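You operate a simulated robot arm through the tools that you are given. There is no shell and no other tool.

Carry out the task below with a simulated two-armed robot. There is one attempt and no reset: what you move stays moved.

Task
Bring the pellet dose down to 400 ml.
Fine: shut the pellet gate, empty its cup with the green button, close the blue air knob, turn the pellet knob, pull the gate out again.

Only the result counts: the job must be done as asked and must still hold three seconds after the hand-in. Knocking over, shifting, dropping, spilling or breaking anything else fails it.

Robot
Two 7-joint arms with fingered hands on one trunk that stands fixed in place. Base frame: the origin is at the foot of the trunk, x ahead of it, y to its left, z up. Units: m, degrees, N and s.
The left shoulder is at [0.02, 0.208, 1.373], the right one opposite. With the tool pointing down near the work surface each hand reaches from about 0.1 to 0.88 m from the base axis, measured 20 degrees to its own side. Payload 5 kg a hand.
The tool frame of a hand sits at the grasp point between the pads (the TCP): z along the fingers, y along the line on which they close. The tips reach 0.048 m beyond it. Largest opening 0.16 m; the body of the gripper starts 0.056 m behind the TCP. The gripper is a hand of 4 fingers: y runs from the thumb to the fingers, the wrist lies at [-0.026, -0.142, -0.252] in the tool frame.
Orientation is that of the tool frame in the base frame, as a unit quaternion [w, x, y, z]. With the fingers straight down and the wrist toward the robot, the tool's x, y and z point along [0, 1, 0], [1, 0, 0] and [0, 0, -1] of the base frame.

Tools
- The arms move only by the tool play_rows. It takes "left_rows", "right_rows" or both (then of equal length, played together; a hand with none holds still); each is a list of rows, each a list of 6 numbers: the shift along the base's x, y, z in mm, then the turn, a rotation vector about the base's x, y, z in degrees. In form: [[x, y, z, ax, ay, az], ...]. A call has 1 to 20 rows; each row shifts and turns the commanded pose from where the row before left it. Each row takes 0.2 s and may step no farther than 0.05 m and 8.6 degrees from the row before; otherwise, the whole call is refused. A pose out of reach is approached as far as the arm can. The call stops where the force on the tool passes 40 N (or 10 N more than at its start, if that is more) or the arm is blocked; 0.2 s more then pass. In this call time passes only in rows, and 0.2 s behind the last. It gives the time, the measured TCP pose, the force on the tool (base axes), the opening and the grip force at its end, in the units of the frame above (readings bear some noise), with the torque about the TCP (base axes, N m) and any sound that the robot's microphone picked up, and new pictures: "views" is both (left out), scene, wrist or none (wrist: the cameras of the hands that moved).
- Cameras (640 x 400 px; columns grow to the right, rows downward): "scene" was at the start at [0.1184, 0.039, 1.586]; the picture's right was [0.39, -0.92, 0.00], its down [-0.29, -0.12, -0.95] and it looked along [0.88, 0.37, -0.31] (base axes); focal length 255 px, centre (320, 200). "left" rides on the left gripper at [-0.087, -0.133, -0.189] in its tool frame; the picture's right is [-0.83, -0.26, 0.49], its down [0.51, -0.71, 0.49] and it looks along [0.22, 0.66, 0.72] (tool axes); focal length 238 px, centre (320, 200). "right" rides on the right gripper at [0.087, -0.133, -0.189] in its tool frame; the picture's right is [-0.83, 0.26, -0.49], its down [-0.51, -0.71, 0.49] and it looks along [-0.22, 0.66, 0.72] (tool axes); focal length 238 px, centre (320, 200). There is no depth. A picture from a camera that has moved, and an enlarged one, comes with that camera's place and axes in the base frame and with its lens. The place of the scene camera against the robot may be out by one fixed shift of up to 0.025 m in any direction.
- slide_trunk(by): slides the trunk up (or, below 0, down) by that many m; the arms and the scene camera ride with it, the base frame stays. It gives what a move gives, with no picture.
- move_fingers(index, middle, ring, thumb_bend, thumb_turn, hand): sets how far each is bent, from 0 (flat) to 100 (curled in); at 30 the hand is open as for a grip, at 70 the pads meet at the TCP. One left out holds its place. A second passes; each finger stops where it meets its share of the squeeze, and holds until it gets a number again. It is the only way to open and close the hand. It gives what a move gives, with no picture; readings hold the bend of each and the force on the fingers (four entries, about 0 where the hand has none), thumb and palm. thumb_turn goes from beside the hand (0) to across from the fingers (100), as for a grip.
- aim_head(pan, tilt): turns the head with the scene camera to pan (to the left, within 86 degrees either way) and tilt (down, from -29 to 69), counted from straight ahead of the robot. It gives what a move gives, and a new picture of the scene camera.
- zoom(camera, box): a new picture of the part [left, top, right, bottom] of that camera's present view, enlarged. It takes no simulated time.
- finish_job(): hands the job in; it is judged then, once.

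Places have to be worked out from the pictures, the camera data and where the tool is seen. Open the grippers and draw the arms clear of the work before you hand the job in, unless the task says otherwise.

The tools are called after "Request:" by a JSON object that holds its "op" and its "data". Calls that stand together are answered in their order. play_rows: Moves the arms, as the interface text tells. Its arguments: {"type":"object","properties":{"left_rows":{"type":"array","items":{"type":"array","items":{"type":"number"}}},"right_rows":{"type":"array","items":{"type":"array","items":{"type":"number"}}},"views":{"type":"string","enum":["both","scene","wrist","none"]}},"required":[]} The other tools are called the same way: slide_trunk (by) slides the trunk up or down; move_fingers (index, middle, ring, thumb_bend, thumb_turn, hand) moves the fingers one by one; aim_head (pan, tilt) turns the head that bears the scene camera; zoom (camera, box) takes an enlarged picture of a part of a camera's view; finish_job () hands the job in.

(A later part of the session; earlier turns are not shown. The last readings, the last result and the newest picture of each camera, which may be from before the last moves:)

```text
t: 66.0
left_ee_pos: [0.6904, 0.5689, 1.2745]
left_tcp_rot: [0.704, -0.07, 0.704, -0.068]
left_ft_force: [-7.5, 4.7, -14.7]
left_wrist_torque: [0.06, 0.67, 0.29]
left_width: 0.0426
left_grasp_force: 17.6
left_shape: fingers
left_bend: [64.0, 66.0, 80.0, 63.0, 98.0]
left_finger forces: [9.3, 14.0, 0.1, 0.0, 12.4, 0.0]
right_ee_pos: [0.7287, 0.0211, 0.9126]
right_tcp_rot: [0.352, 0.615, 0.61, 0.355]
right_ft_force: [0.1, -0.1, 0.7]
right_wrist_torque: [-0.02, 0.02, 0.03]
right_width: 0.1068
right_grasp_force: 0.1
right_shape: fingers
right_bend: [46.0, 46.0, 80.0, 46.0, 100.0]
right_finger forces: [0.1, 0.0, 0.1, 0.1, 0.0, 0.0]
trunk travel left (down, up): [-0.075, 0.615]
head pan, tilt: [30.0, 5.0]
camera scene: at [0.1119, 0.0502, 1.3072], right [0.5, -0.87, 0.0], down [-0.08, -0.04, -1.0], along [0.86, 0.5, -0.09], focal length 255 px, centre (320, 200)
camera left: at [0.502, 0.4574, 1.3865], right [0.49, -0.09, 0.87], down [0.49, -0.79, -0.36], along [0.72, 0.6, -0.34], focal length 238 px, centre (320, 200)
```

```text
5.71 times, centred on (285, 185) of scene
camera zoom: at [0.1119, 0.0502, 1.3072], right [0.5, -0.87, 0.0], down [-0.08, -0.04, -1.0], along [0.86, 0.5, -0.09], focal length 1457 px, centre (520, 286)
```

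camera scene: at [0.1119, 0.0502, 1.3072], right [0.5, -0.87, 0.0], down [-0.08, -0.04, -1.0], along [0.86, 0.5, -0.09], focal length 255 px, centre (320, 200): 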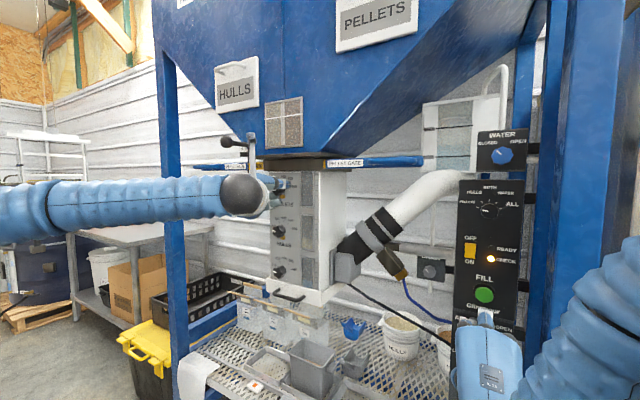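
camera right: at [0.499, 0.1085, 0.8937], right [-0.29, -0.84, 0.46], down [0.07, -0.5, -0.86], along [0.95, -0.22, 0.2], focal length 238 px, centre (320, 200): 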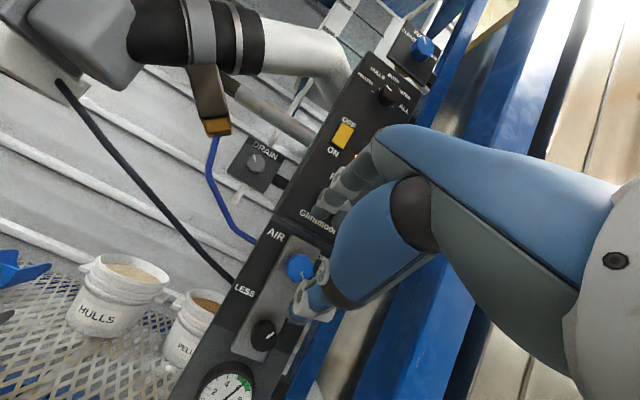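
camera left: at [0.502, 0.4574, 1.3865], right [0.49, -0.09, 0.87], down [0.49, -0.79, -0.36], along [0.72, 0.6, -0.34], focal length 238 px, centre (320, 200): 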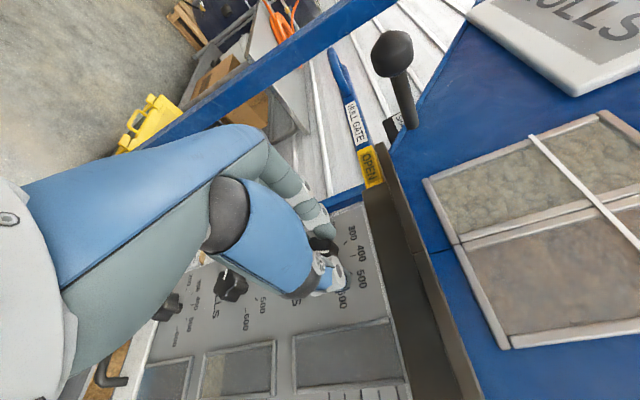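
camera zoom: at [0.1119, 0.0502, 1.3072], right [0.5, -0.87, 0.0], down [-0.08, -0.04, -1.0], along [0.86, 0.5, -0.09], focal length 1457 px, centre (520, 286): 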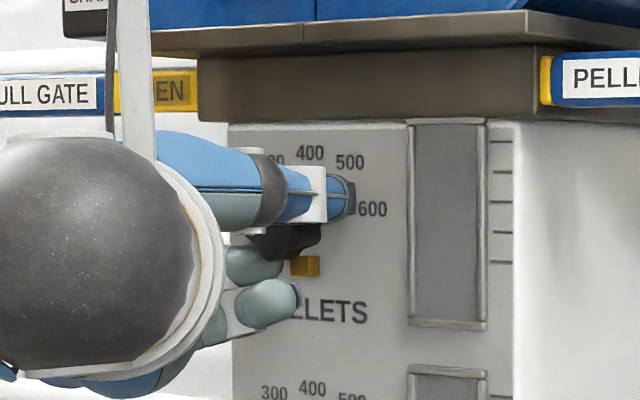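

The turn is now about 60°. Projecting the mark in the wrist view gives about 13° still to go to the 400 tick, so I turn 13° more and then release to check.

Request:
{"op": "play_rows", "data": {"left_rows": [[0, 0, 0, -4.5, 0, 0], [0, 0, 0, -4.5, 0, 0], [0, 0, 0, -4, 0, 0]], "views": "wrist"}}

Request:
{"op": "zoom", "data": {"camera": "left", "box": [290, 200, 390, 290]}}

```text
t: 66.8
left_ee_pos: [0.6902, 0.5692, 1.2746]
left_tcp_rot: [0.691, -0.148, 0.692, -0.148]
left_ft_force: [-12.7, 1.8, -20.1]
left_wrist_torque: [0.05, 0.96, 0.15]
left_width: 0.0421
left_grasp_force: 19.4
left_shape: fingers
left_bend: [64.0, 66.0, 80.0, 63.0, 98.0]
left_finger forces: [9.6, 17.1, 0.0, 0.0, 11.7, 0.1]
right_ee_pos: [0.7298, 0.0199, 0.913]
right_tcp_rot: [0.352, 0.615, 0.61, 0.354]
right_ft_force: [-1.4, 0.3, 0.0]
right_wrist_torque: [0.01, -0.01, 0.01]
right_width: 0.1069
right_grasp_force: 0.1
right_shape: fingers
right_bend: [46.0, 46.0, 80.0, 46.0, 100.0]
right_finger forces: [0.1, 0.0, 0.0, 0.0, 0.0, 0.0]
trunk travel left (down, up): [-0.075, 0.615]
head pan, tilt: [30.0, 5.0]
camera left: at [0.5022, 0.4856, 1.4092], right [0.49, 0.11, 0.87], down [0.49, -0.85, -0.17], along [0.72, 0.51, -0.47], focal length 238 px, centre (320, 200)
```

left: 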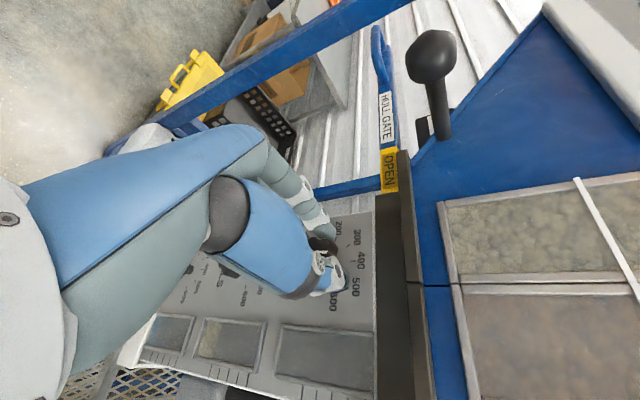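

```text
4.44 times, centred on (340, 245) of left
camera zoom: at [0.5022, 0.4856, 1.4092], right [0.49, 0.11, 0.87], down [0.49, -0.85, -0.17], along [0.72, 0.51, -0.47], focal length 1059 px, centre (231, 0)
```

zoom: 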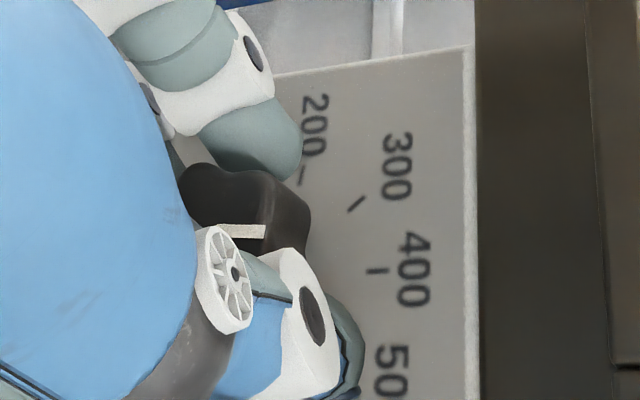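

The mark now lies within a few degrees of the 400 tick. I relax the side load on the grip (about 20 N downward) before letting go, so the knob does not jump.

Request:
{"op": "play_rows", "data": {"left_rows": [[-1, 0, -2, 0, 0, 0], [-1, 0, -2, 0, 0, 0]], "views": "wrist"}}

Request:
{"op": "zoom", "data": {"camera": "left", "box": [290, 200, 390, 290]}}

```text
t: 67.4
left_ee_pos: [0.6905, 0.569, 1.2739]
left_tcp_rot: [0.692, -0.147, 0.691, -0.147]
left_ft_force: [3.8, 3.5, -7.7]
left_wrist_torque: [0.03, 0.39, 0.21]
left_width: 0.0422
left_grasp_force: 15.8
left_shape: fingers
left_bend: [64.0, 66.0, 80.0, 63.0, 97.0]
left_finger forces: [10.4, 10.2, 0.1, 0.1, 11.4, 0.0]
right_ee_pos: [0.7319, 0.0195, 0.9119]
right_tcp_rot: [0.352, 0.615, 0.61, 0.354]
right_ft_force: [-0.1, 0.6, 0.0]
right_wrist_torque: [-0.02, 0.03, -0.02]
right_width: 0.1069
right_grasp_force: 0.1
right_shape: fingers
right_bend: [46.0, 46.0, 80.0, 46.0, 100.0]
right_finger forces: [0.1, 0.0, 0.0, 0.1, 0.0, 0.0]
trunk travel left (down, up): [-0.075, 0.615]
head pan, tilt: [30.0, 5.0]
camera left: at [0.5009, 0.485, 1.4066], right [0.49, 0.1, 0.87], down [0.49, -0.85, -0.17], along [0.72, 0.51, -0.47], focal length 238 px, centre (320, 200)
```

left: 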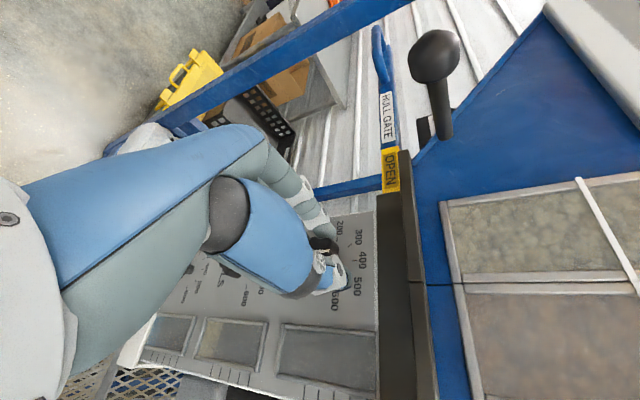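

```text
4.44 times, centred on (340, 245) of left
camera zoom: at [0.5009, 0.485, 1.4066], right [0.49, 0.1, 0.87], down [0.49, -0.85, -0.17], along [0.72, 0.51, -0.47], focal length 1059 px, centre (231, 0)
```

zoom: 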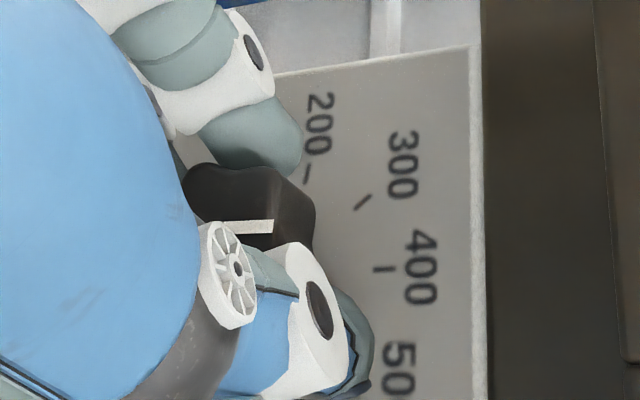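

The mark now looks parallel with the 400 tick and the load is down to about 8 N. I open the fingers and draw straight back.

Request:
{"op": "move_fingers", "data": {"hand": "left", "index": 54, "middle": 54, "thumb_bend": 53}}

Request:
{"op": "play_rows", "data": {"left_rows": [[-10, 0, 0, 0, 0, 0], [-12, 0, 0, 0, 0, 0], [-12, 0, 0, 0, 0, 0], [-12, 0, 0, 0, 0, 0]], "views": "both"}}

Request:
{"op": "zoom", "data": {"camera": "left", "box": [290, 180, 410, 290]}}

Request:
{"op": "zoom", "data": {"camera": "scene", "box": [250, 150, 320, 220]}}

```text
t: 68.4
left_ee_pos: [0.6868, 0.5686, 1.2726]
left_tcp_rot: [0.691, -0.147, 0.692, -0.147]
left_ft_force: [0.1, 0.7, -0.5]
left_wrist_torque: [-0.03, 0.01, 0.02]
left_width: 0.0768
left_grasp_force: 0.0
left_shape: fingers
left_bend: [54.0, 54.0, 80.0, 53.0, 97.0]
left_finger forces: [0.0, 0.1, 0.0, 0.1, 0.1, 0.1]
right_ee_pos: [0.7304, 0.0204, 0.9118]
right_tcp_rot: [0.352, 0.615, 0.61, 0.355]
right_ft_force: [0.1, -0.2, 0.0]
right_wrist_torque: [0.0, 0.0, 0.02]
right_width: 0.1069
right_grasp_force: 0.1
right_shape: fingers
right_bend: [46.0, 46.0, 80.0, 46.0, 100.0]
right_finger forces: [0.0, 0.0, 0.0, 0.0, 0.1, 0.1]
trunk travel left (down, up): [-0.075, 0.615]
head pan, tilt: [30.0, 5.0]
```

```text
t: 69.4
left_ee_pos: [0.6429, 0.5685, 1.2725]
left_tcp_rot: [0.692, -0.147, 0.691, -0.148]
left_ft_force: [-0.1, 0.0, -0.9]
left_wrist_torque: [-0.01, 0.0, -0.03]
left_width: 0.0768
left_grasp_force: 0.0
left_shape: fingers
left_bend: [54.0, 54.0, 80.0, 53.0, 97.0]
left_finger forces: [0.1, 0.1, 0.0, 0.0, 0.0, 0.0]
right_ee_pos: [0.7294, 0.0197, 0.9134]
right_tcp_rot: [0.352, 0.615, 0.61, 0.355]
right_ft_force: [-0.7, 0.7, -0.3]
right_wrist_torque: [-0.02, 0.01, -0.01]
right_width: 0.1068
right_grasp_force: 0.1
right_shape: fingers
right_bend: [46.0, 46.0, 80.0, 46.0, 100.0]
right_finger forces: [0.0, 0.1, 0.1, 0.0, 0.0, 0.0]
trunk travel left (down, up): [-0.075, 0.615]
head pan, tilt: [30.0, 5.0]
camera scene: at [0.1116, 0.0491, 1.3074], right [0.5, -0.87, 0.0], down [-0.08, -0.04, -1.0], along [0.86, 0.5, -0.09], focal length 255 px, centre (320, 200)
camera left: at [0.4534, 0.4843, 1.4062], right [0.49, 0.1, 0.87], down [0.49, -0.85, -0.17], along [0.72, 0.51, -0.47], focal length 238 px, centre (320, 200)
```

scene: 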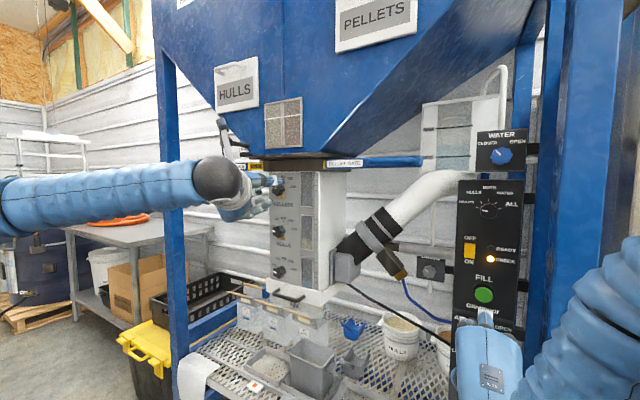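
left: 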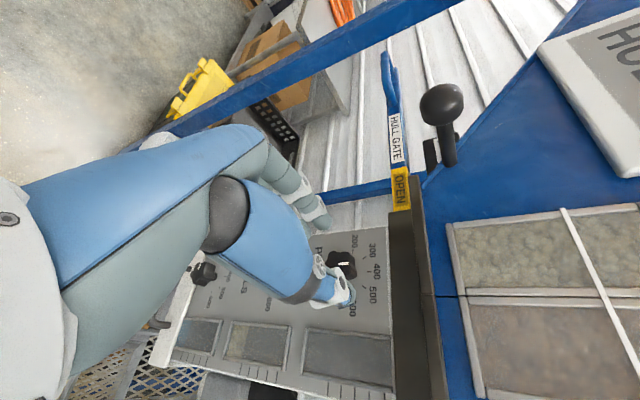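

```text
3.64 times, centred on (350, 235) of left
camera zoom: at [0.4534, 0.4843, 1.4062], right [0.49, 0.1, 0.87], down [0.49, -0.85, -0.17], along [0.72, 0.51, -0.47], focal length 867 px, centre (211, 73)
```

zoom: 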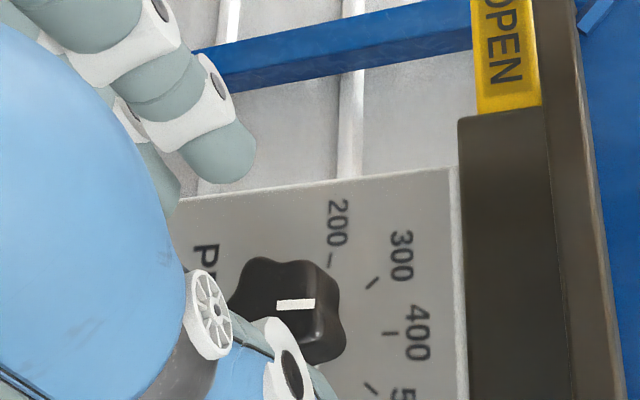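

```text
5.71 times, centred on (285, 185) of scene
camera zoom: at [0.1116, 0.0491, 1.3074], right [0.5, -0.87, 0.0], down [-0.08, -0.04, -1.0], along [0.86, 0.5, -0.09], focal length 1457 px, centre (520, 286)
```

zoom: 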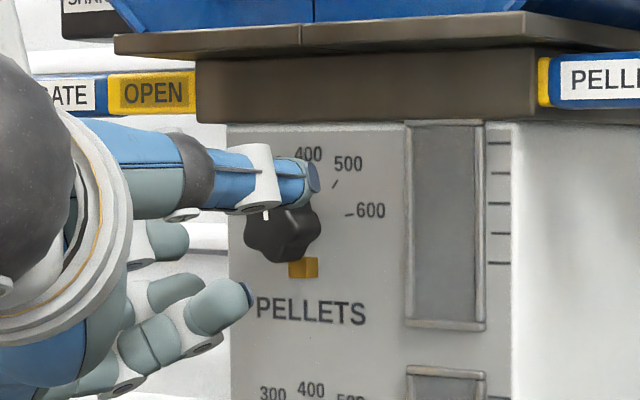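

From here the mark reads about 0–1° from the 400 direction. I pull the left hand further back and unroll it, so both cameras can see the whole dial.

Request:
{"op": "play_rows", "data": {"left_rows": [[-15, 0, 0, 0, 0, 0], [-15, 0, 0, 0, 0, 0], [-15, 0, 0, 0, 0, 0], [-15, 0, 0, 0, 0, 0], [0, 3, 0, 8.3, 0, 0], [0, 3, 0, 8.3, 0, 0], [0, 3, 0, 8.3, 0, 0], [0, 3, 0, 8.3, 0, 0], [0, 3, 0, 8.3, 0, 0], [0, 3, 0, 8.3, 0, 0], [0, 3, 0, 8.3, 0, 0], [0, 3, 0, 8.3, 0, 0], [0, 3, 0, 8.3, 0, 0], [0, 3, 0, 8.3, 0, 0], [0, 3, 0, 8.3, 0, 0], [0, 3, 0, 8.3, 0, 0]], "views": "both"}}

Request:
{"op": "zoom", "data": {"camera": "scene", "box": [260, 165, 310, 205]}}

Request:
{"op": "zoom", "data": {"camera": "left", "box": [300, 200, 420, 300]}}

```text
t: 72.8
left_ee_pos: [0.5827, 0.606, 1.2721]
left_tcp_rot: [0.557, 0.434, 0.559, 0.435]
left_ft_force: [0.7, 0.1, 0.1]
left_wrist_torque: [-0.01, 0.02, -0.05]
left_width: 0.0766
left_grasp_force: 0.2
left_shape: fingers
left_bend: [54.0, 54.0, 80.0, 53.0, 97.0]
left_finger forces: [0.1, 0.0, 0.0, 0.1, 0.1, 0.1]
right_ee_pos: [0.7297, 0.02, 0.9123]
right_tcp_rot: [0.352, 0.615, 0.61, 0.355]
right_ft_force: [0.8, -0.4, 0.0]
right_wrist_torque: [-0.02, 0.0, -0.04]
right_width: 0.1067
right_grasp_force: 0.0
right_shape: fingers
right_bend: [46.0, 46.0, 80.0, 46.0, 100.0]
right_finger forces: [0.0, 0.1, 0.0, 0.1, 0.0, 0.0]
trunk travel left (down, up): [-0.075, 0.615]
head pan, tilt: [30.0, 5.0]
camera scene: at [0.1117, 0.0493, 1.3073], right [0.5, -0.87, 0.0], down [-0.08, -0.04, -1.0], along [0.86, 0.5, -0.09], focal length 255 px, centre (320, 200)
camera left: at [0.3932, 0.4905, 1.1658], right [0.49, -0.87, -0.04], down [0.49, 0.32, -0.81], along [0.72, 0.37, 0.58], focal length 238 px, centre (320, 200)
```

scene: 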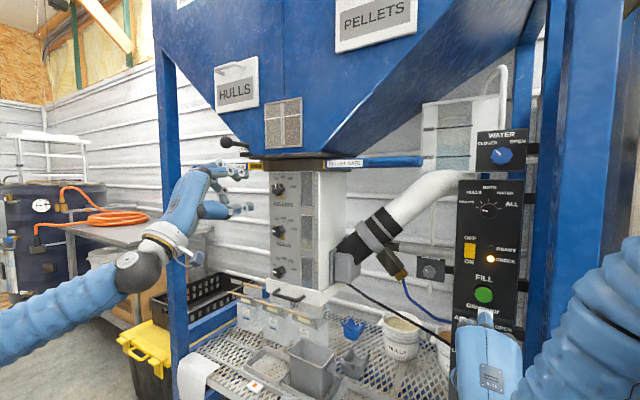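
left: 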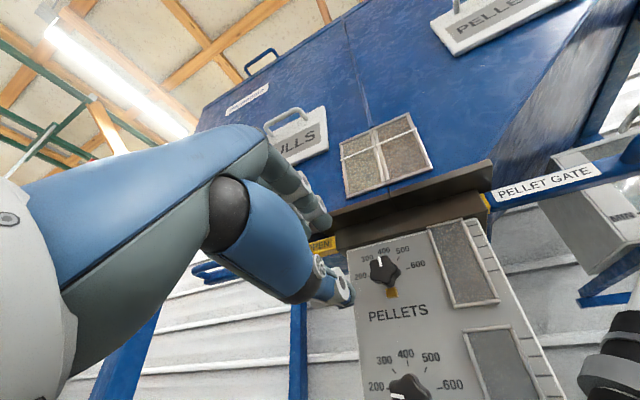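

```text
10.00 times, centred on (285, 185) of scene
camera zoom: at [0.1117, 0.0493, 1.3073], right [0.5, -0.87, 0.0], down [-0.08, -0.04, -1.0], along [0.86, 0.5, -0.09], focal length 2550 px, centre (670, 350)
```

zoom: 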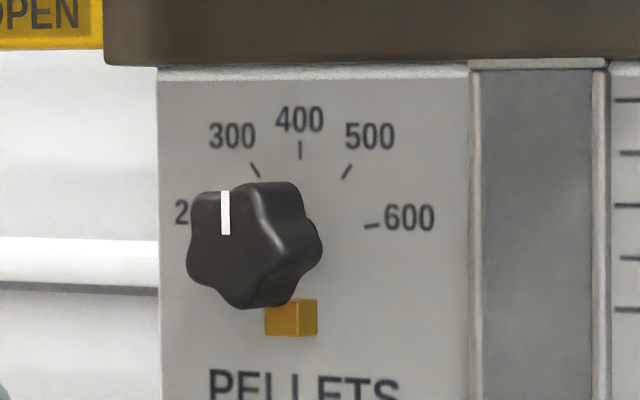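

```text
4.00 times, centred on (360, 250) of left
camera zoom: at [0.3932, 0.4905, 1.1658], right [0.49, -0.87, -0.04], down [0.49, 0.32, -0.81], along [0.72, 0.37, 0.58], focal length 953 px, centre (160, 0)
```

zoom: 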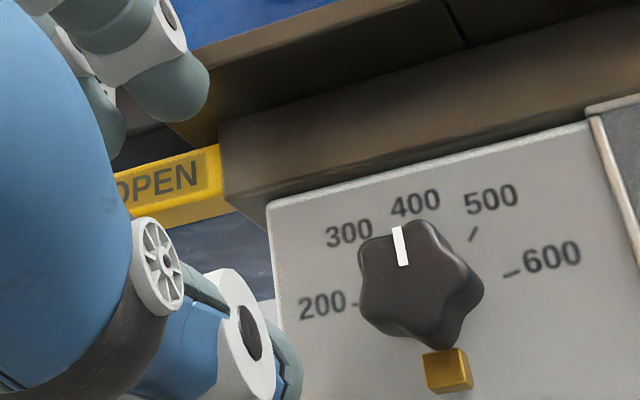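

The mark stands practically vertical, in line with the 400 tick. I zoom to the maximum to confirm it, and compare the other dials and gates for any unwanted change.

Request:
{"op": "zoom", "data": {"camera": "scene", "box": [272, 172, 298, 192]}}

Request:
{"op": "zoom", "data": {"camera": "scene", "box": [250, 150, 390, 300]}}

Request:
{"op": "zoom", "data": {"camera": "scene", "box": [440, 120, 550, 340]}}

```text
16.00 times, centred on (285, 182) of scene
camera zoom: at [0.1117, 0.0493, 1.3073], right [0.5, -0.87, 0.0], down [-0.08, -0.04, -1.0], along [0.86, 0.5, -0.09], focal length 4080 px, centre (880, 488)
```

zoom: 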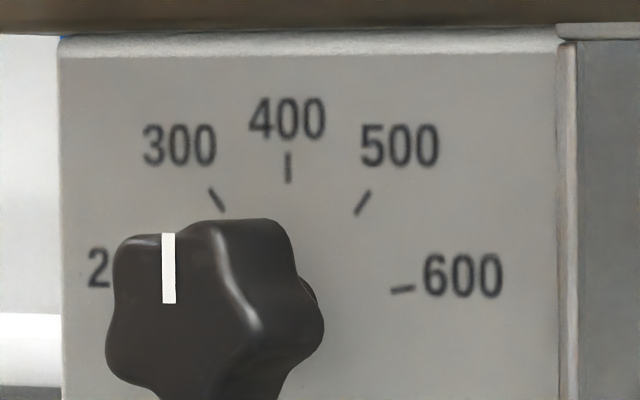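

```text
2.67 times, centred on (320, 225) of scene
camera zoom: at [0.1117, 0.0493, 1.3073], right [0.5, -0.87, 0.0], down [-0.08, -0.04, -1.0], along [0.86, 0.5, -0.09], focal length 680 px, centre (320, 133)
```

zoom: 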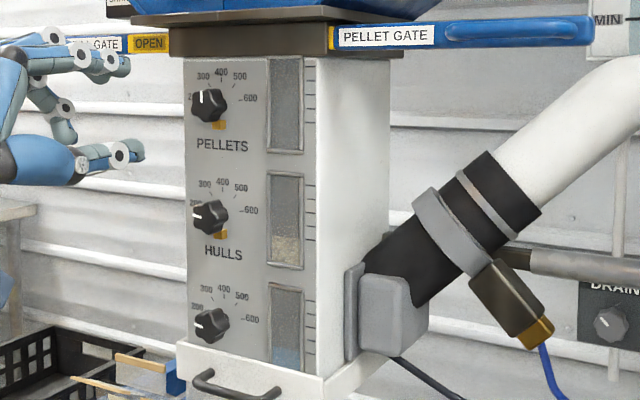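

```text
1.82 times, centred on (495, 230) of scene
camera zoom: at [0.1117, 0.0493, 1.3073], right [0.5, -0.87, 0.0], down [-0.08, -0.04, -1.0], along [0.86, 0.5, -0.09], focal length 464 px, centre (2, 146)
```

zoom: 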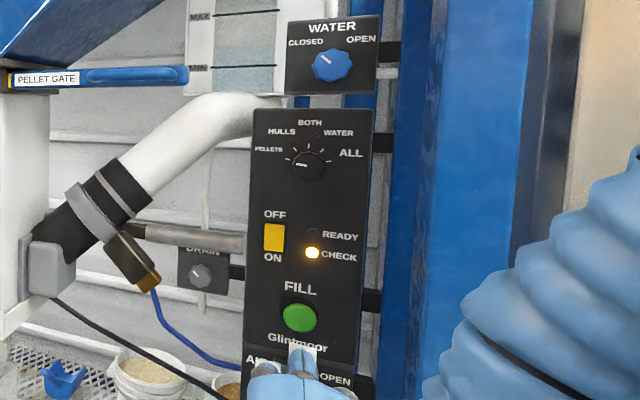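

The pellet mark is exactly upright at 400; the hulls and water dials, the selector and the water valve are unchanged. Now I bring the right hand back up to the gate handle, first retracting and rising to the right of the bar's end.

Request:
{"op": "play_rows", "data": {"right_rows": [[-30, 5, 30, 0, 0, 0], [-30, 5, 30, 0, 0, 0], [-30, 5, 30, 0, 0, 0], [0, 2, 45, 0, 0, 0], [0, 2, 45, 0, 0, 0], [0, 2, 45, 0, 0, 0], [0, 2, 45, 0, 0, 0], [0, 2, 45, 0, 0, 0], [0, 2, 45, 0, 0, 0], [0, 2, 45, 0, 0, 0], [0, 2, 45, 0, 0, 0], [0, 2, 48, 0, 0, 0]], "views": "both"}}

Request:
{"op": "move_fingers", "data": {"hand": "right", "index": 48, "middle": 48, "ring": 48, "thumb_bend": 43}}

```text
t: 75.4
left_ee_pos: [0.5806, 0.605, 1.2726]
left_tcp_rot: [0.558, 0.433, 0.559, 0.434]
left_ft_force: [-0.3, -0.6, -0.3]
left_wrist_torque: [-0.01, 0.01, 0.02]
left_width: 0.0769
left_grasp_force: 0.1
left_shape: fingers
left_bend: [54.0, 54.0, 80.0, 53.0, 97.0]
left_finger forces: [0.1, 0.0, 0.0, 0.0, 0.0, 0.0]
right_ee_pos: [0.6391, 0.0524, 1.4142]
right_tcp_rot: [0.351, 0.615, 0.611, 0.354]
right_ft_force: [-0.9, -0.2, -1.4]
right_wrist_torque: [0.01, -0.06, 0.02]
right_width: 0.1067
right_grasp_force: 0.0
right_shape: fingers
right_bend: [46.0, 46.0, 80.0, 46.0, 100.0]
right_finger forces: [0.0, 0.0, 0.0, 0.0, 0.1, 0.0]
trunk travel left (down, up): [-0.075, 0.615]
head pan, tilt: [30.0, 5.0]
camera scene: at [0.111, 0.0487, 1.3074], right [0.5, -0.87, 0.0], down [-0.08, -0.04, -1.0], along [0.86, 0.5, -0.09], focal length 255 px, centre (320, 200)
camera right: at [0.4094, 0.1407, 1.3945], right [-0.29, -0.84, 0.46], down [0.07, -0.5, -0.86], along [0.95, -0.22, 0.2], focal length 238 px, centre (320, 200)
```

scene: 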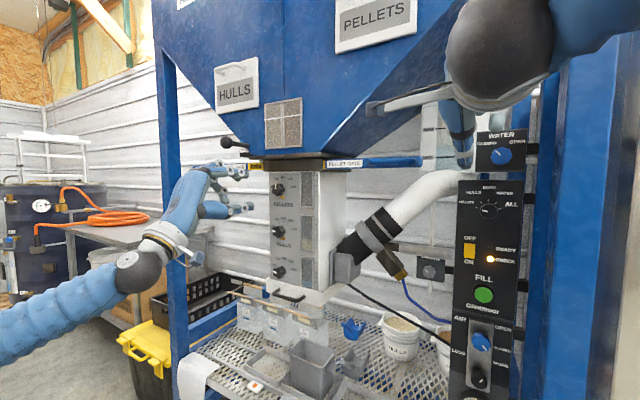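
right: 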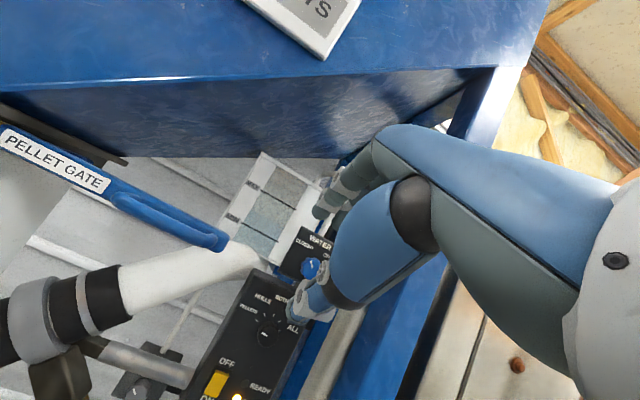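

```text
t: 76.4
left_ee_pos: [0.5821, 0.606, 1.2721]
left_tcp_rot: [0.558, 0.433, 0.559, 0.434]
left_ft_force: [-0.6, -0.6, -0.3]
left_wrist_torque: [0.0, 0.0, 0.0]
left_width: 0.0767
left_grasp_force: 0.1
left_shape: fingers
left_bend: [54.0, 54.0, 80.0, 53.0, 97.0]
left_finger forces: [0.0, 0.0, 0.0, 0.0, 0.1, 0.0]
right_ee_pos: [0.6396, 0.0525, 1.4147]
right_tcp_rot: [0.352, 0.615, 0.609, 0.355]
right_ft_force: [0.0, 0.0, 0.4]
right_wrist_torque: [0.03, 0.03, -0.04]
right_width: 0.1087
right_grasp_force: 0.0
right_shape: fingers
right_bend: [48.0, 48.0, 48.0, 43.0, 99.0]
right_finger forces: [0.0, 0.0, 0.1, 0.0, 0.0, 0.1]
trunk travel left (down, up): [-0.075, 0.615]
head pan, tilt: [30.0, 5.0]
```

The bar end now sits near y = 0.156, so the rod spans roughly y = 0.17–0.26. I go left to y = 0.228 (so all three fingers fit between the posts) and look before going in.

Request:
{"op": "play_rows", "data": {"right_rows": [[-4, 44, 0, 0, 0, 0], [-4, 44, 0, 0, 0, 0], [-4, 44, 0, 0, 0, 0], [-4, 43.5, 0, 0, 0, 0]], "views": "both"}}

Request:
{"op": "zoom", "data": {"camera": "right", "box": [180, 140, 400, 340]}}

```text
t: 77.4
left_ee_pos: [0.5833, 0.6077, 1.2725]
left_tcp_rot: [0.559, 0.433, 0.559, 0.433]
left_ft_force: [1.0, 1.4, -0.1]
left_wrist_torque: [0.0, -0.03, -0.14]
left_width: 0.077
left_grasp_force: 0.1
left_shape: fingers
left_bend: [54.0, 54.0, 80.0, 53.0, 97.0]
left_finger forces: [0.0, 0.1, 0.1, 0.0, 0.0, 0.1]
right_ee_pos: [0.6232, 0.2287, 1.4118]
right_tcp_rot: [0.353, 0.615, 0.609, 0.355]
right_ft_force: [0.4, 0.5, 0.5]
right_wrist_torque: [-0.01, 0.03, -0.06]
right_width: 0.1087
right_grasp_force: 0.0
right_shape: fingers
right_bend: [48.0, 48.0, 48.0, 43.0, 99.0]
right_finger forces: [0.0, 0.0, 0.0, 0.0, 0.1, 0.1]
trunk travel left (down, up): [-0.075, 0.615]
head pan, tilt: [30.0, 5.0]
camera scene: at [0.1117, 0.0503, 1.3072], right [0.5, -0.87, 0.0], down [-0.08, -0.04, -1.0], along [0.86, 0.5, -0.09], focal length 255 px, centre (320, 200)
camera right: at [0.394, 0.3173, 1.3909], right [-0.3, -0.84, 0.46], down [0.07, -0.5, -0.86], along [0.95, -0.22, 0.2], focal length 238 px, centre (320, 200)
```

scene: 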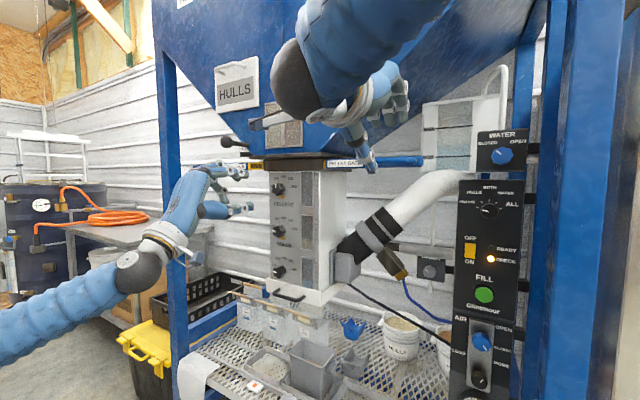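
right: 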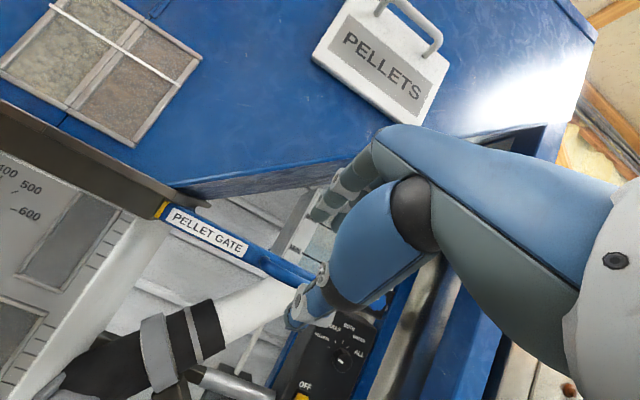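

```text
2.00 times, centred on (290, 240) of right
camera zoom: at [0.394, 0.3173, 1.3909], right [-0.3, -0.84, 0.46], down [0.07, -0.5, -0.86], along [0.95, -0.22, 0.2], focal length 477 px, centre (380, 120)
```

zoom: 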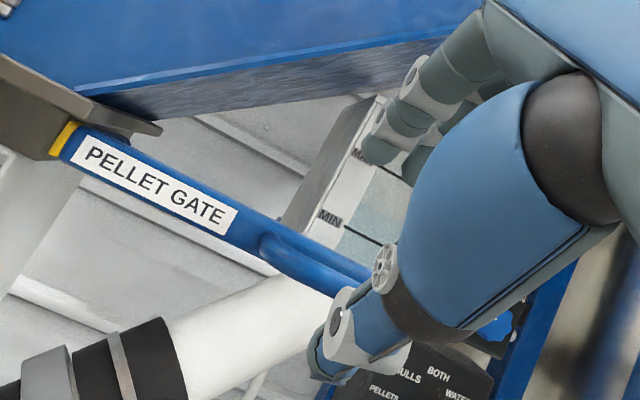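

The left post is at about y = 0.268, as expected. I go in along the tool axis to the same grip depth as before.

Request:
{"op": "play_rows", "data": {"right_rows": [[13, 0, -12, 0, 0, 0], [13, 0, -12, 0, 0, 0], [13, 0, -12, 0, 0, 0], [14, 0, -11, 0, 0, 0]], "views": "wrist"}}

Request:
{"op": "zoom", "data": {"camera": "right", "box": [180, 140, 400, 340]}}

```text
t: 78.4
left_ee_pos: [0.5828, 0.6051, 1.2719]
left_tcp_rot: [0.558, 0.434, 0.559, 0.433]
left_ft_force: [0.5, -0.5, 0.1]
left_wrist_torque: [0.01, -0.01, 0.05]
left_width: 0.077
left_grasp_force: 0.1
left_shape: fingers
left_bend: [54.0, 54.0, 80.0, 53.0, 97.0]
left_finger forces: [0.0, 0.0, 0.0, 0.0, 0.1, 0.0]
right_ee_pos: [0.676, 0.2273, 1.3628]
right_tcp_rot: [0.352, 0.615, 0.609, 0.356]
right_ft_force: [-0.9, 0.1, 0.6]
right_wrist_torque: [0.01, -0.04, 0.01]
right_width: 0.1091
right_grasp_force: 0.1
right_shape: fingers
right_bend: [48.0, 48.0, 48.0, 43.0, 99.0]
right_finger forces: [0.0, 0.1, 0.1, 0.0, 0.0, 0.0]
trunk travel left (down, up): [-0.075, 0.615]
head pan, tilt: [30.0, 5.0]
camera right: at [0.4463, 0.3157, 1.3433], right [-0.3, -0.84, 0.46], down [0.07, -0.5, -0.86], along [0.95, -0.22, 0.2], focal length 238 px, centre (320, 200)
```

right: 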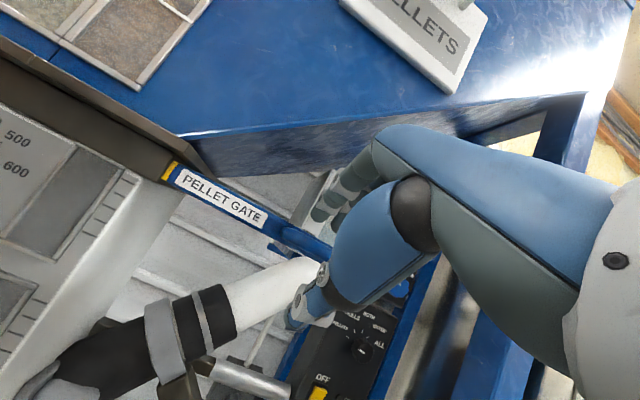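

```text
2.00 times, centred on (290, 240) of right
camera zoom: at [0.4463, 0.3157, 1.3433], right [-0.3, -0.84, 0.46], down [0.07, -0.5, -0.86], along [0.95, -0.22, 0.2], focal length 477 px, centre (380, 120)
```

zoom: 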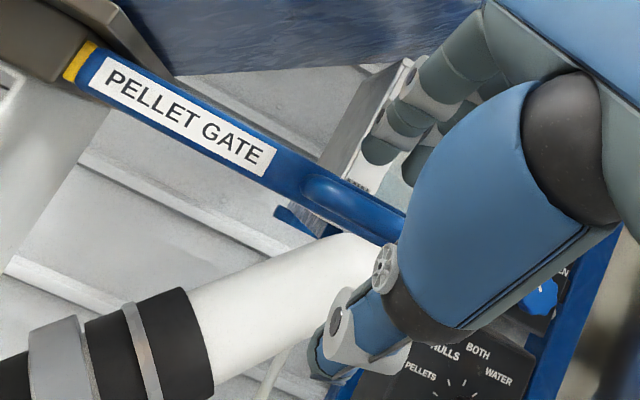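

The rod again lies between fingers and thumb with no contact. I close on it as before.

Request:
{"op": "move_fingers", "data": {"hand": "right", "index": 72, "middle": 72, "ring": 72, "thumb_bend": 72}}

```text
t: 79.4
left_ee_pos: [0.5833, 0.6055, 1.2728]
left_tcp_rot: [0.558, 0.432, 0.56, 0.433]
left_ft_force: [-0.3, -0.3, 0.8]
left_wrist_torque: [0.03, 0.02, 0.05]
left_width: 0.0766
left_grasp_force: 0.1
left_shape: fingers
left_bend: [54.0, 54.0, 80.0, 53.0, 97.0]
left_finger forces: [0.0, 0.0, 0.1, 0.0, 0.0, 0.1]
right_ee_pos: [0.6769, 0.2268, 1.3639]
right_tcp_rot: [0.352, 0.616, 0.609, 0.354]
right_ft_force: [18.5, 1.9, 12.5]
right_wrist_torque: [-0.58, -0.62, 0.44]
right_width: 0.0201
right_grasp_force: 19.5
right_shape: fingers
right_bend: [71.0, 68.0, 67.0, 68.0, 100.0]
right_finger forces: [9.4, 9.5, 12.0, 0.0, 8.4, 0.0]
trunk travel left (down, up): [-0.075, 0.615]
head pan, tilt: [30.0, 5.0]
```

The rod is held just as the first time (width 0.020, grip 19.5 N). I ease the load by 3 mm and begin pulling the gate out to the right (-y).

Request:
{"op": "play_rows", "data": {"right_rows": [[3, 0, 3, 0, 0, 0], [0, -7, 0, 0, 0, 0], [0, -7, 0, 0, 0, 0], [0, -7, 0, 0, 0, 0], [0, -7, 0, 0, 0, 0], [0, -7, 0, 0, 0, 0]], "views": "both"}}

```text
t: 80.8
left_ee_pos: [0.5826, 0.6046, 1.2719]
left_tcp_rot: [0.558, 0.433, 0.56, 0.433]
left_ft_force: [-1.1, 1.8, 0.1]
left_wrist_torque: [-0.03, 0.03, -0.02]
left_width: 0.0766
left_grasp_force: 0.0
left_shape: fingers
left_bend: [54.0, 54.0, 80.0, 53.0, 97.0]
left_finger forces: [0.2, 0.1, 0.0, 0.0, 0.0, 0.0]
right_ee_pos: [0.6788, 0.1923, 1.3658]
right_tcp_rot: [0.352, 0.615, 0.61, 0.354]
right_ft_force: [6.3, 0.7, -0.7]
right_wrist_torque: [-0.36, -0.03, 0.34]
right_width: 0.0197
right_grasp_force: 16.1
right_shape: fingers
right_bend: [71.0, 71.0, 68.0, 68.0, 100.0]
right_finger forces: [6.2, 6.0, 7.6, 0.0, 12.4, 0.0]
trunk travel left (down, up): [-0.075, 0.615]
head pan, tilt: [30.0, 5.0]
camera scene: at [0.1125, 0.049, 1.3073], right [0.5, -0.87, 0.0], down [-0.08, -0.04, -1.0], along [0.86, 0.5, -0.09], focal length 255 px, centre (320, 200)
camera right: at [0.4498, 0.2813, 1.346], right [-0.3, -0.84, 0.46], down [0.07, -0.5, -0.86], along [0.95, -0.22, 0.2], focal length 238 px, centre (320, 200)
```

scene: 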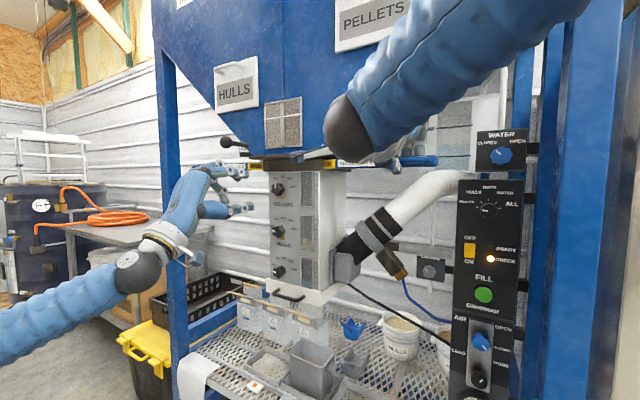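
right: 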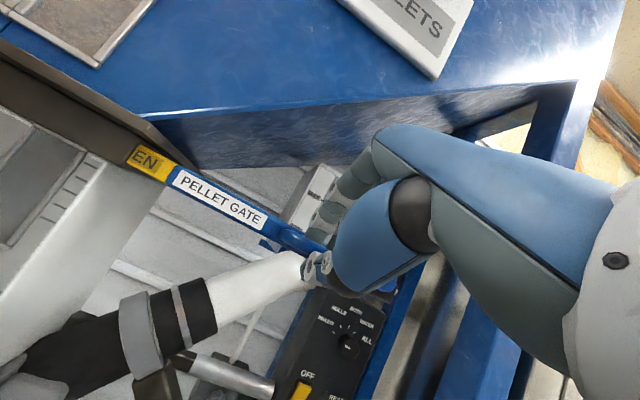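

The gate slides out easily and "EN" of the OPEN label has reappeared. I keep pulling until it meets its open stop.

Request:
{"op": "play_rows", "data": {"right_rows": [[0, -7, 0, 0, 0, 0], [0, -7, 0, 0, 0, 0], [0, -7, 0, 0, 0, 0], [0, -6, 0, 0, 0, 0], [0, -5, 0, 0, 0, 0]], "views": "both"}}

Request:
{"op": "zoom", "data": {"camera": "right", "box": [60, 100, 360, 300]}}

```text
t: 82.0
left_ee_pos: [0.5822, 0.6051, 1.272]
left_tcp_rot: [0.559, 0.434, 0.559, 0.433]
left_ft_force: [-0.1, -0.6, -0.4]
left_wrist_torque: [-0.02, -0.04, 0.0]
left_width: 0.0765
left_grasp_force: 0.0
left_shape: fingers
left_bend: [54.0, 54.0, 80.0, 53.0, 97.0]
left_finger forces: [0.1, 0.1, 0.0, 0.0, 0.1, 0.0]
right_ee_pos: [0.6804, 0.1595, 1.3663]
right_tcp_rot: [0.352, 0.614, 0.61, 0.356]
right_ft_force: [4.2, 1.6, -1.0]
right_wrist_torque: [-0.31, -0.02, 0.3]
right_width: 0.0193
right_grasp_force: 15.5
right_shape: fingers
right_bend: [71.0, 71.0, 68.0, 68.0, 100.0]
right_finger forces: [5.5, 5.6, 7.3, 0.1, 12.7, 0.0]
trunk travel left (down, up): [-0.075, 0.615]
head pan, tilt: [30.0, 5.0]
camera scene: at [0.1122, 0.049, 1.3073], right [0.5, -0.87, 0.0], down [-0.08, -0.04, -1.0], along [0.86, 0.5, -0.09], focal length 255 px, centre (320, 200)
camera right: at [0.4509, 0.2488, 1.3463], right [-0.3, -0.84, 0.46], down [0.07, -0.5, -0.86], along [0.95, -0.22, 0.2], focal length 238 px, centre (320, 200)
```

scene: 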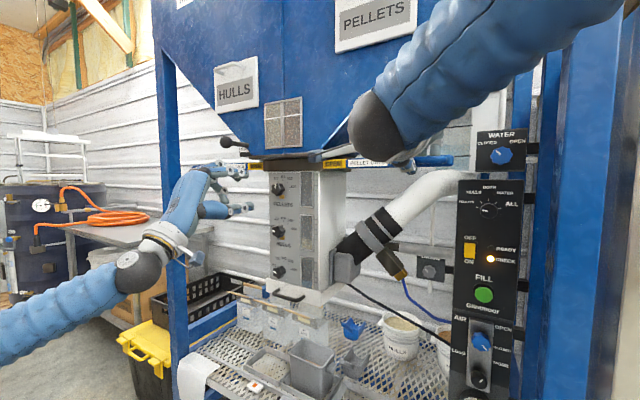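
right: 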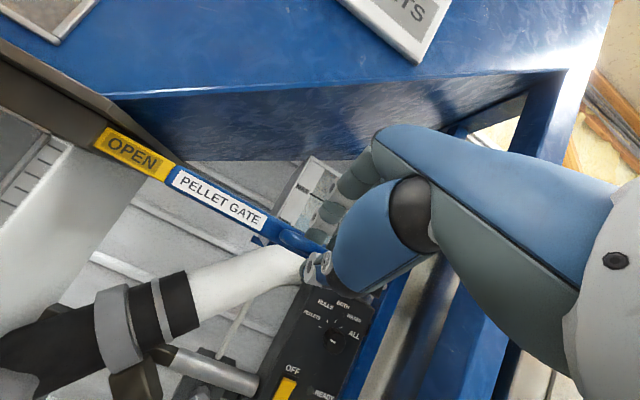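

```text
2.00 times, centred on (210, 200) of right
camera zoom: at [0.4509, 0.2488, 1.3463], right [-0.3, -0.84, 0.46], down [0.07, -0.5, -0.86], along [0.95, -0.22, 0.2], focal length 477 px, centre (540, 200)
```

zoom: 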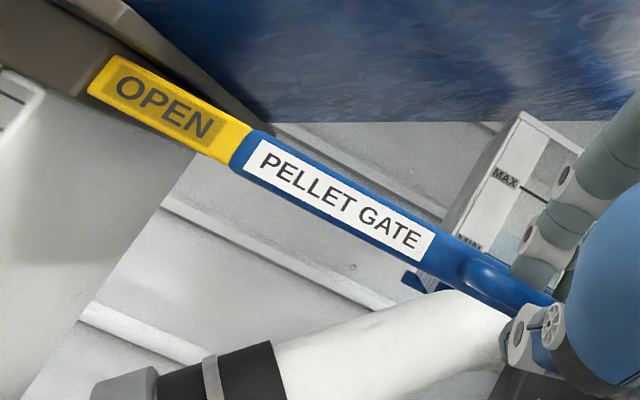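

OPEN is fully visible after about 67 mm. I pull the last few millimetres gently to find the stop.

Request:
{"op": "play_rows", "data": {"right_rows": [[0, -3, 0, 0, 0, 0], [0, -3, 0, 0, 0, 0], [0, -3, 0, 0, 0, 0]], "views": "wrist"}}

Request:
{"op": "zoom", "data": {"camera": "right", "box": [60, 100, 360, 300]}}

```text
t: 82.8
left_ee_pos: [0.5821, 0.6074, 1.2704]
left_tcp_rot: [0.559, 0.433, 0.56, 0.433]
left_ft_force: [-0.3, 1.4, 0.1]
left_wrist_torque: [-0.03, -0.01, -0.01]
left_width: 0.0769
left_grasp_force: 0.1
left_shape: fingers
left_bend: [54.0, 54.0, 80.0, 53.0, 97.0]
left_finger forces: [0.0, 0.0, 0.0, 0.0, 0.0, 0.0]
right_ee_pos: [0.6798, 0.1548, 1.3653]
right_tcp_rot: [0.351, 0.613, 0.612, 0.355]
right_ft_force: [11.5, 16.7, 0.2]
right_wrist_torque: [-0.15, -0.15, 0.77]
right_width: 0.0194
right_grasp_force: 17.6
right_shape: fingers
right_bend: [71.0, 71.0, 68.0, 68.0, 100.0]
right_finger forces: [6.8, 6.8, 9.7, 0.0, 11.9, 0.0]
trunk travel left (down, up): [-0.075, 0.615]
head pan, tilt: [30.0, 5.0]
camera right: at [0.4501, 0.2438, 1.3464], right [-0.29, -0.84, 0.46], down [0.07, -0.5, -0.86], along [0.95, -0.22, 0.2], focal length 238 px, centre (320, 200)
```

right: 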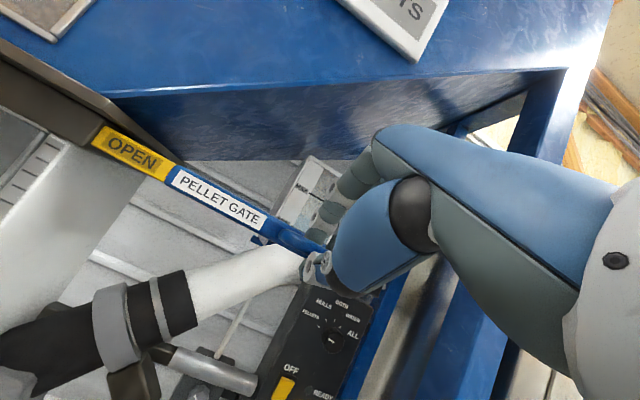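

```text
2.00 times, centred on (210, 200) of right
camera zoom: at [0.4501, 0.2438, 1.3464], right [-0.29, -0.84, 0.46], down [0.07, -0.5, -0.86], along [0.95, -0.22, 0.2], focal length 477 px, centre (540, 200)
```

zoom: 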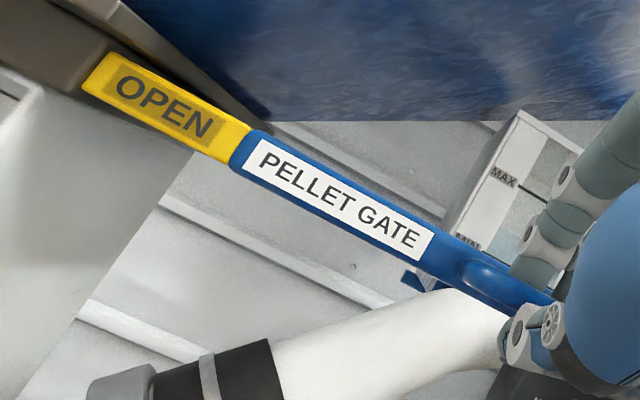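

The pull force jumped to 17 N at 72 mm of travel: the gate is against its open stop. I release the rod and withdraw along the tool axis.

Request:
{"op": "move_fingers", "data": {"hand": "right", "index": 48, "middle": 48, "ring": 48, "thumb_bend": 40}}

Request:
{"op": "play_rows", "data": {"right_rows": [[-13, 0, 11, 0, 0, 0], [-14, 0, 12, 0, 0, 0], [-14, 0, 12, 0, 0, 0], [-14, 0, 12, 0, 0, 0]], "views": "both"}}

Request:
{"op": "zoom", "data": {"camera": "scene", "box": [240, 150, 380, 300]}}

```text
t: 83.8
left_ee_pos: [0.5819, 0.605, 1.2738]
left_tcp_rot: [0.558, 0.433, 0.559, 0.434]
left_ft_force: [-0.7, -0.2, -0.2]
left_wrist_torque: [0.0, 0.04, 0.04]
left_width: 0.077
left_grasp_force: 0.0
left_shape: fingers
left_bend: [54.0, 54.0, 80.0, 53.0, 97.0]
left_finger forces: [0.0, 0.0, 0.0, 0.0, 0.0, 0.0]
right_ee_pos: [0.6791, 0.1513, 1.3668]
right_tcp_rot: [0.352, 0.615, 0.609, 0.355]
right_ft_force: [0.1, 0.9, -0.4]
right_wrist_torque: [-0.01, -0.04, 0.0]
right_width: 0.1145
right_grasp_force: 0.0
right_shape: fingers
right_bend: [48.0, 48.0, 48.0, 40.0, 99.0]
right_finger forces: [0.0, 0.1, 0.0, 0.1, 0.0, 0.0]
trunk travel left (down, up): [-0.075, 0.615]
head pan, tilt: [30.0, 5.0]
```

```text
t: 84.8
left_ee_pos: [0.5823, 0.6051, 1.2722]
left_tcp_rot: [0.559, 0.432, 0.56, 0.434]
left_ft_force: [0.3, 0.3, 0.0]
left_wrist_torque: [-0.01, 0.0, 0.0]
left_width: 0.0767
left_grasp_force: 0.1
left_shape: fingers
left_bend: [54.0, 54.0, 80.0, 53.0, 97.0]
left_finger forces: [0.1, 0.1, 0.0, 0.0, 0.0, 0.1]
right_ee_pos: [0.6245, 0.1518, 1.4147]
right_tcp_rot: [0.352, 0.615, 0.609, 0.355]
right_ft_force: [-0.9, -0.3, 0.3]
right_wrist_torque: [-0.03, -0.01, 0.01]
right_width: 0.1146
right_grasp_force: 0.0
right_shape: fingers
right_bend: [48.0, 48.0, 48.0, 40.0, 99.0]
right_finger forces: [0.1, 0.1, 0.0, 0.0, 0.0, 0.0]
trunk travel left (down, up): [-0.075, 0.615]
head pan, tilt: [30.0, 5.0]
camera scene: at [0.1113, 0.0489, 1.3074], right [0.5, -0.87, 0.0], down [-0.08, -0.04, -1.0], along [0.86, 0.5, -0.09], focal length 255 px, centre (320, 200)
camera right: at [0.3934, 0.2406, 1.3946], right [-0.3, -0.84, 0.46], down [0.07, -0.5, -0.86], along [0.95, -0.22, 0.2], focal length 238 px, centre (320, 200)
```

scene: 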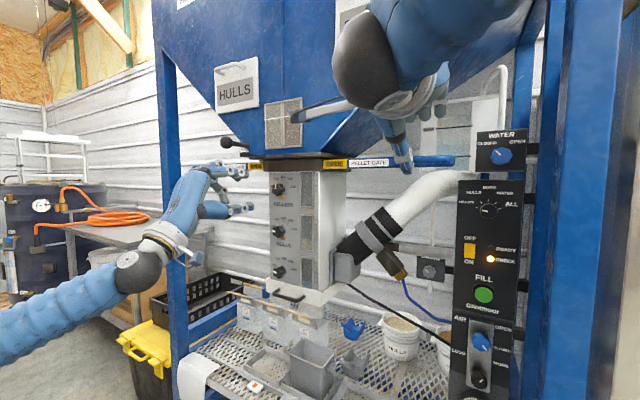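
right: 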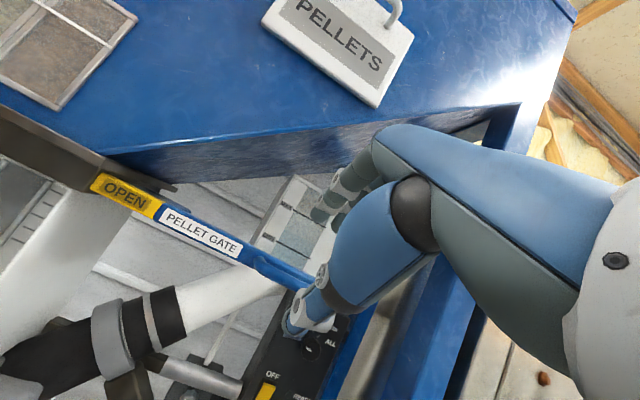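

```text
2.67 times, centred on (310, 225) of scene
camera zoom: at [0.1113, 0.0489, 1.3074], right [0.5, -0.87, 0.0], down [-0.08, -0.04, -1.0], along [0.86, 0.5, -0.09], focal length 680 px, centre (347, 133)
```

zoom: 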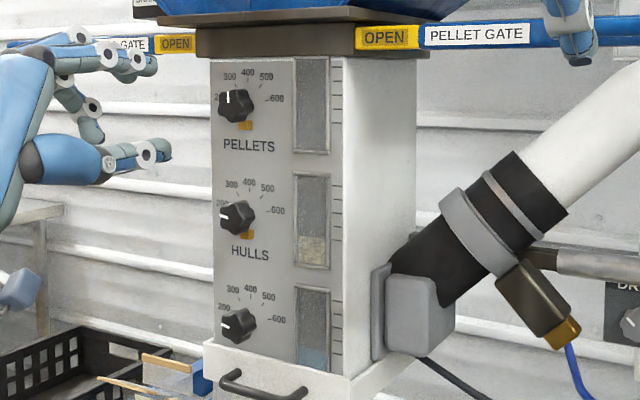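

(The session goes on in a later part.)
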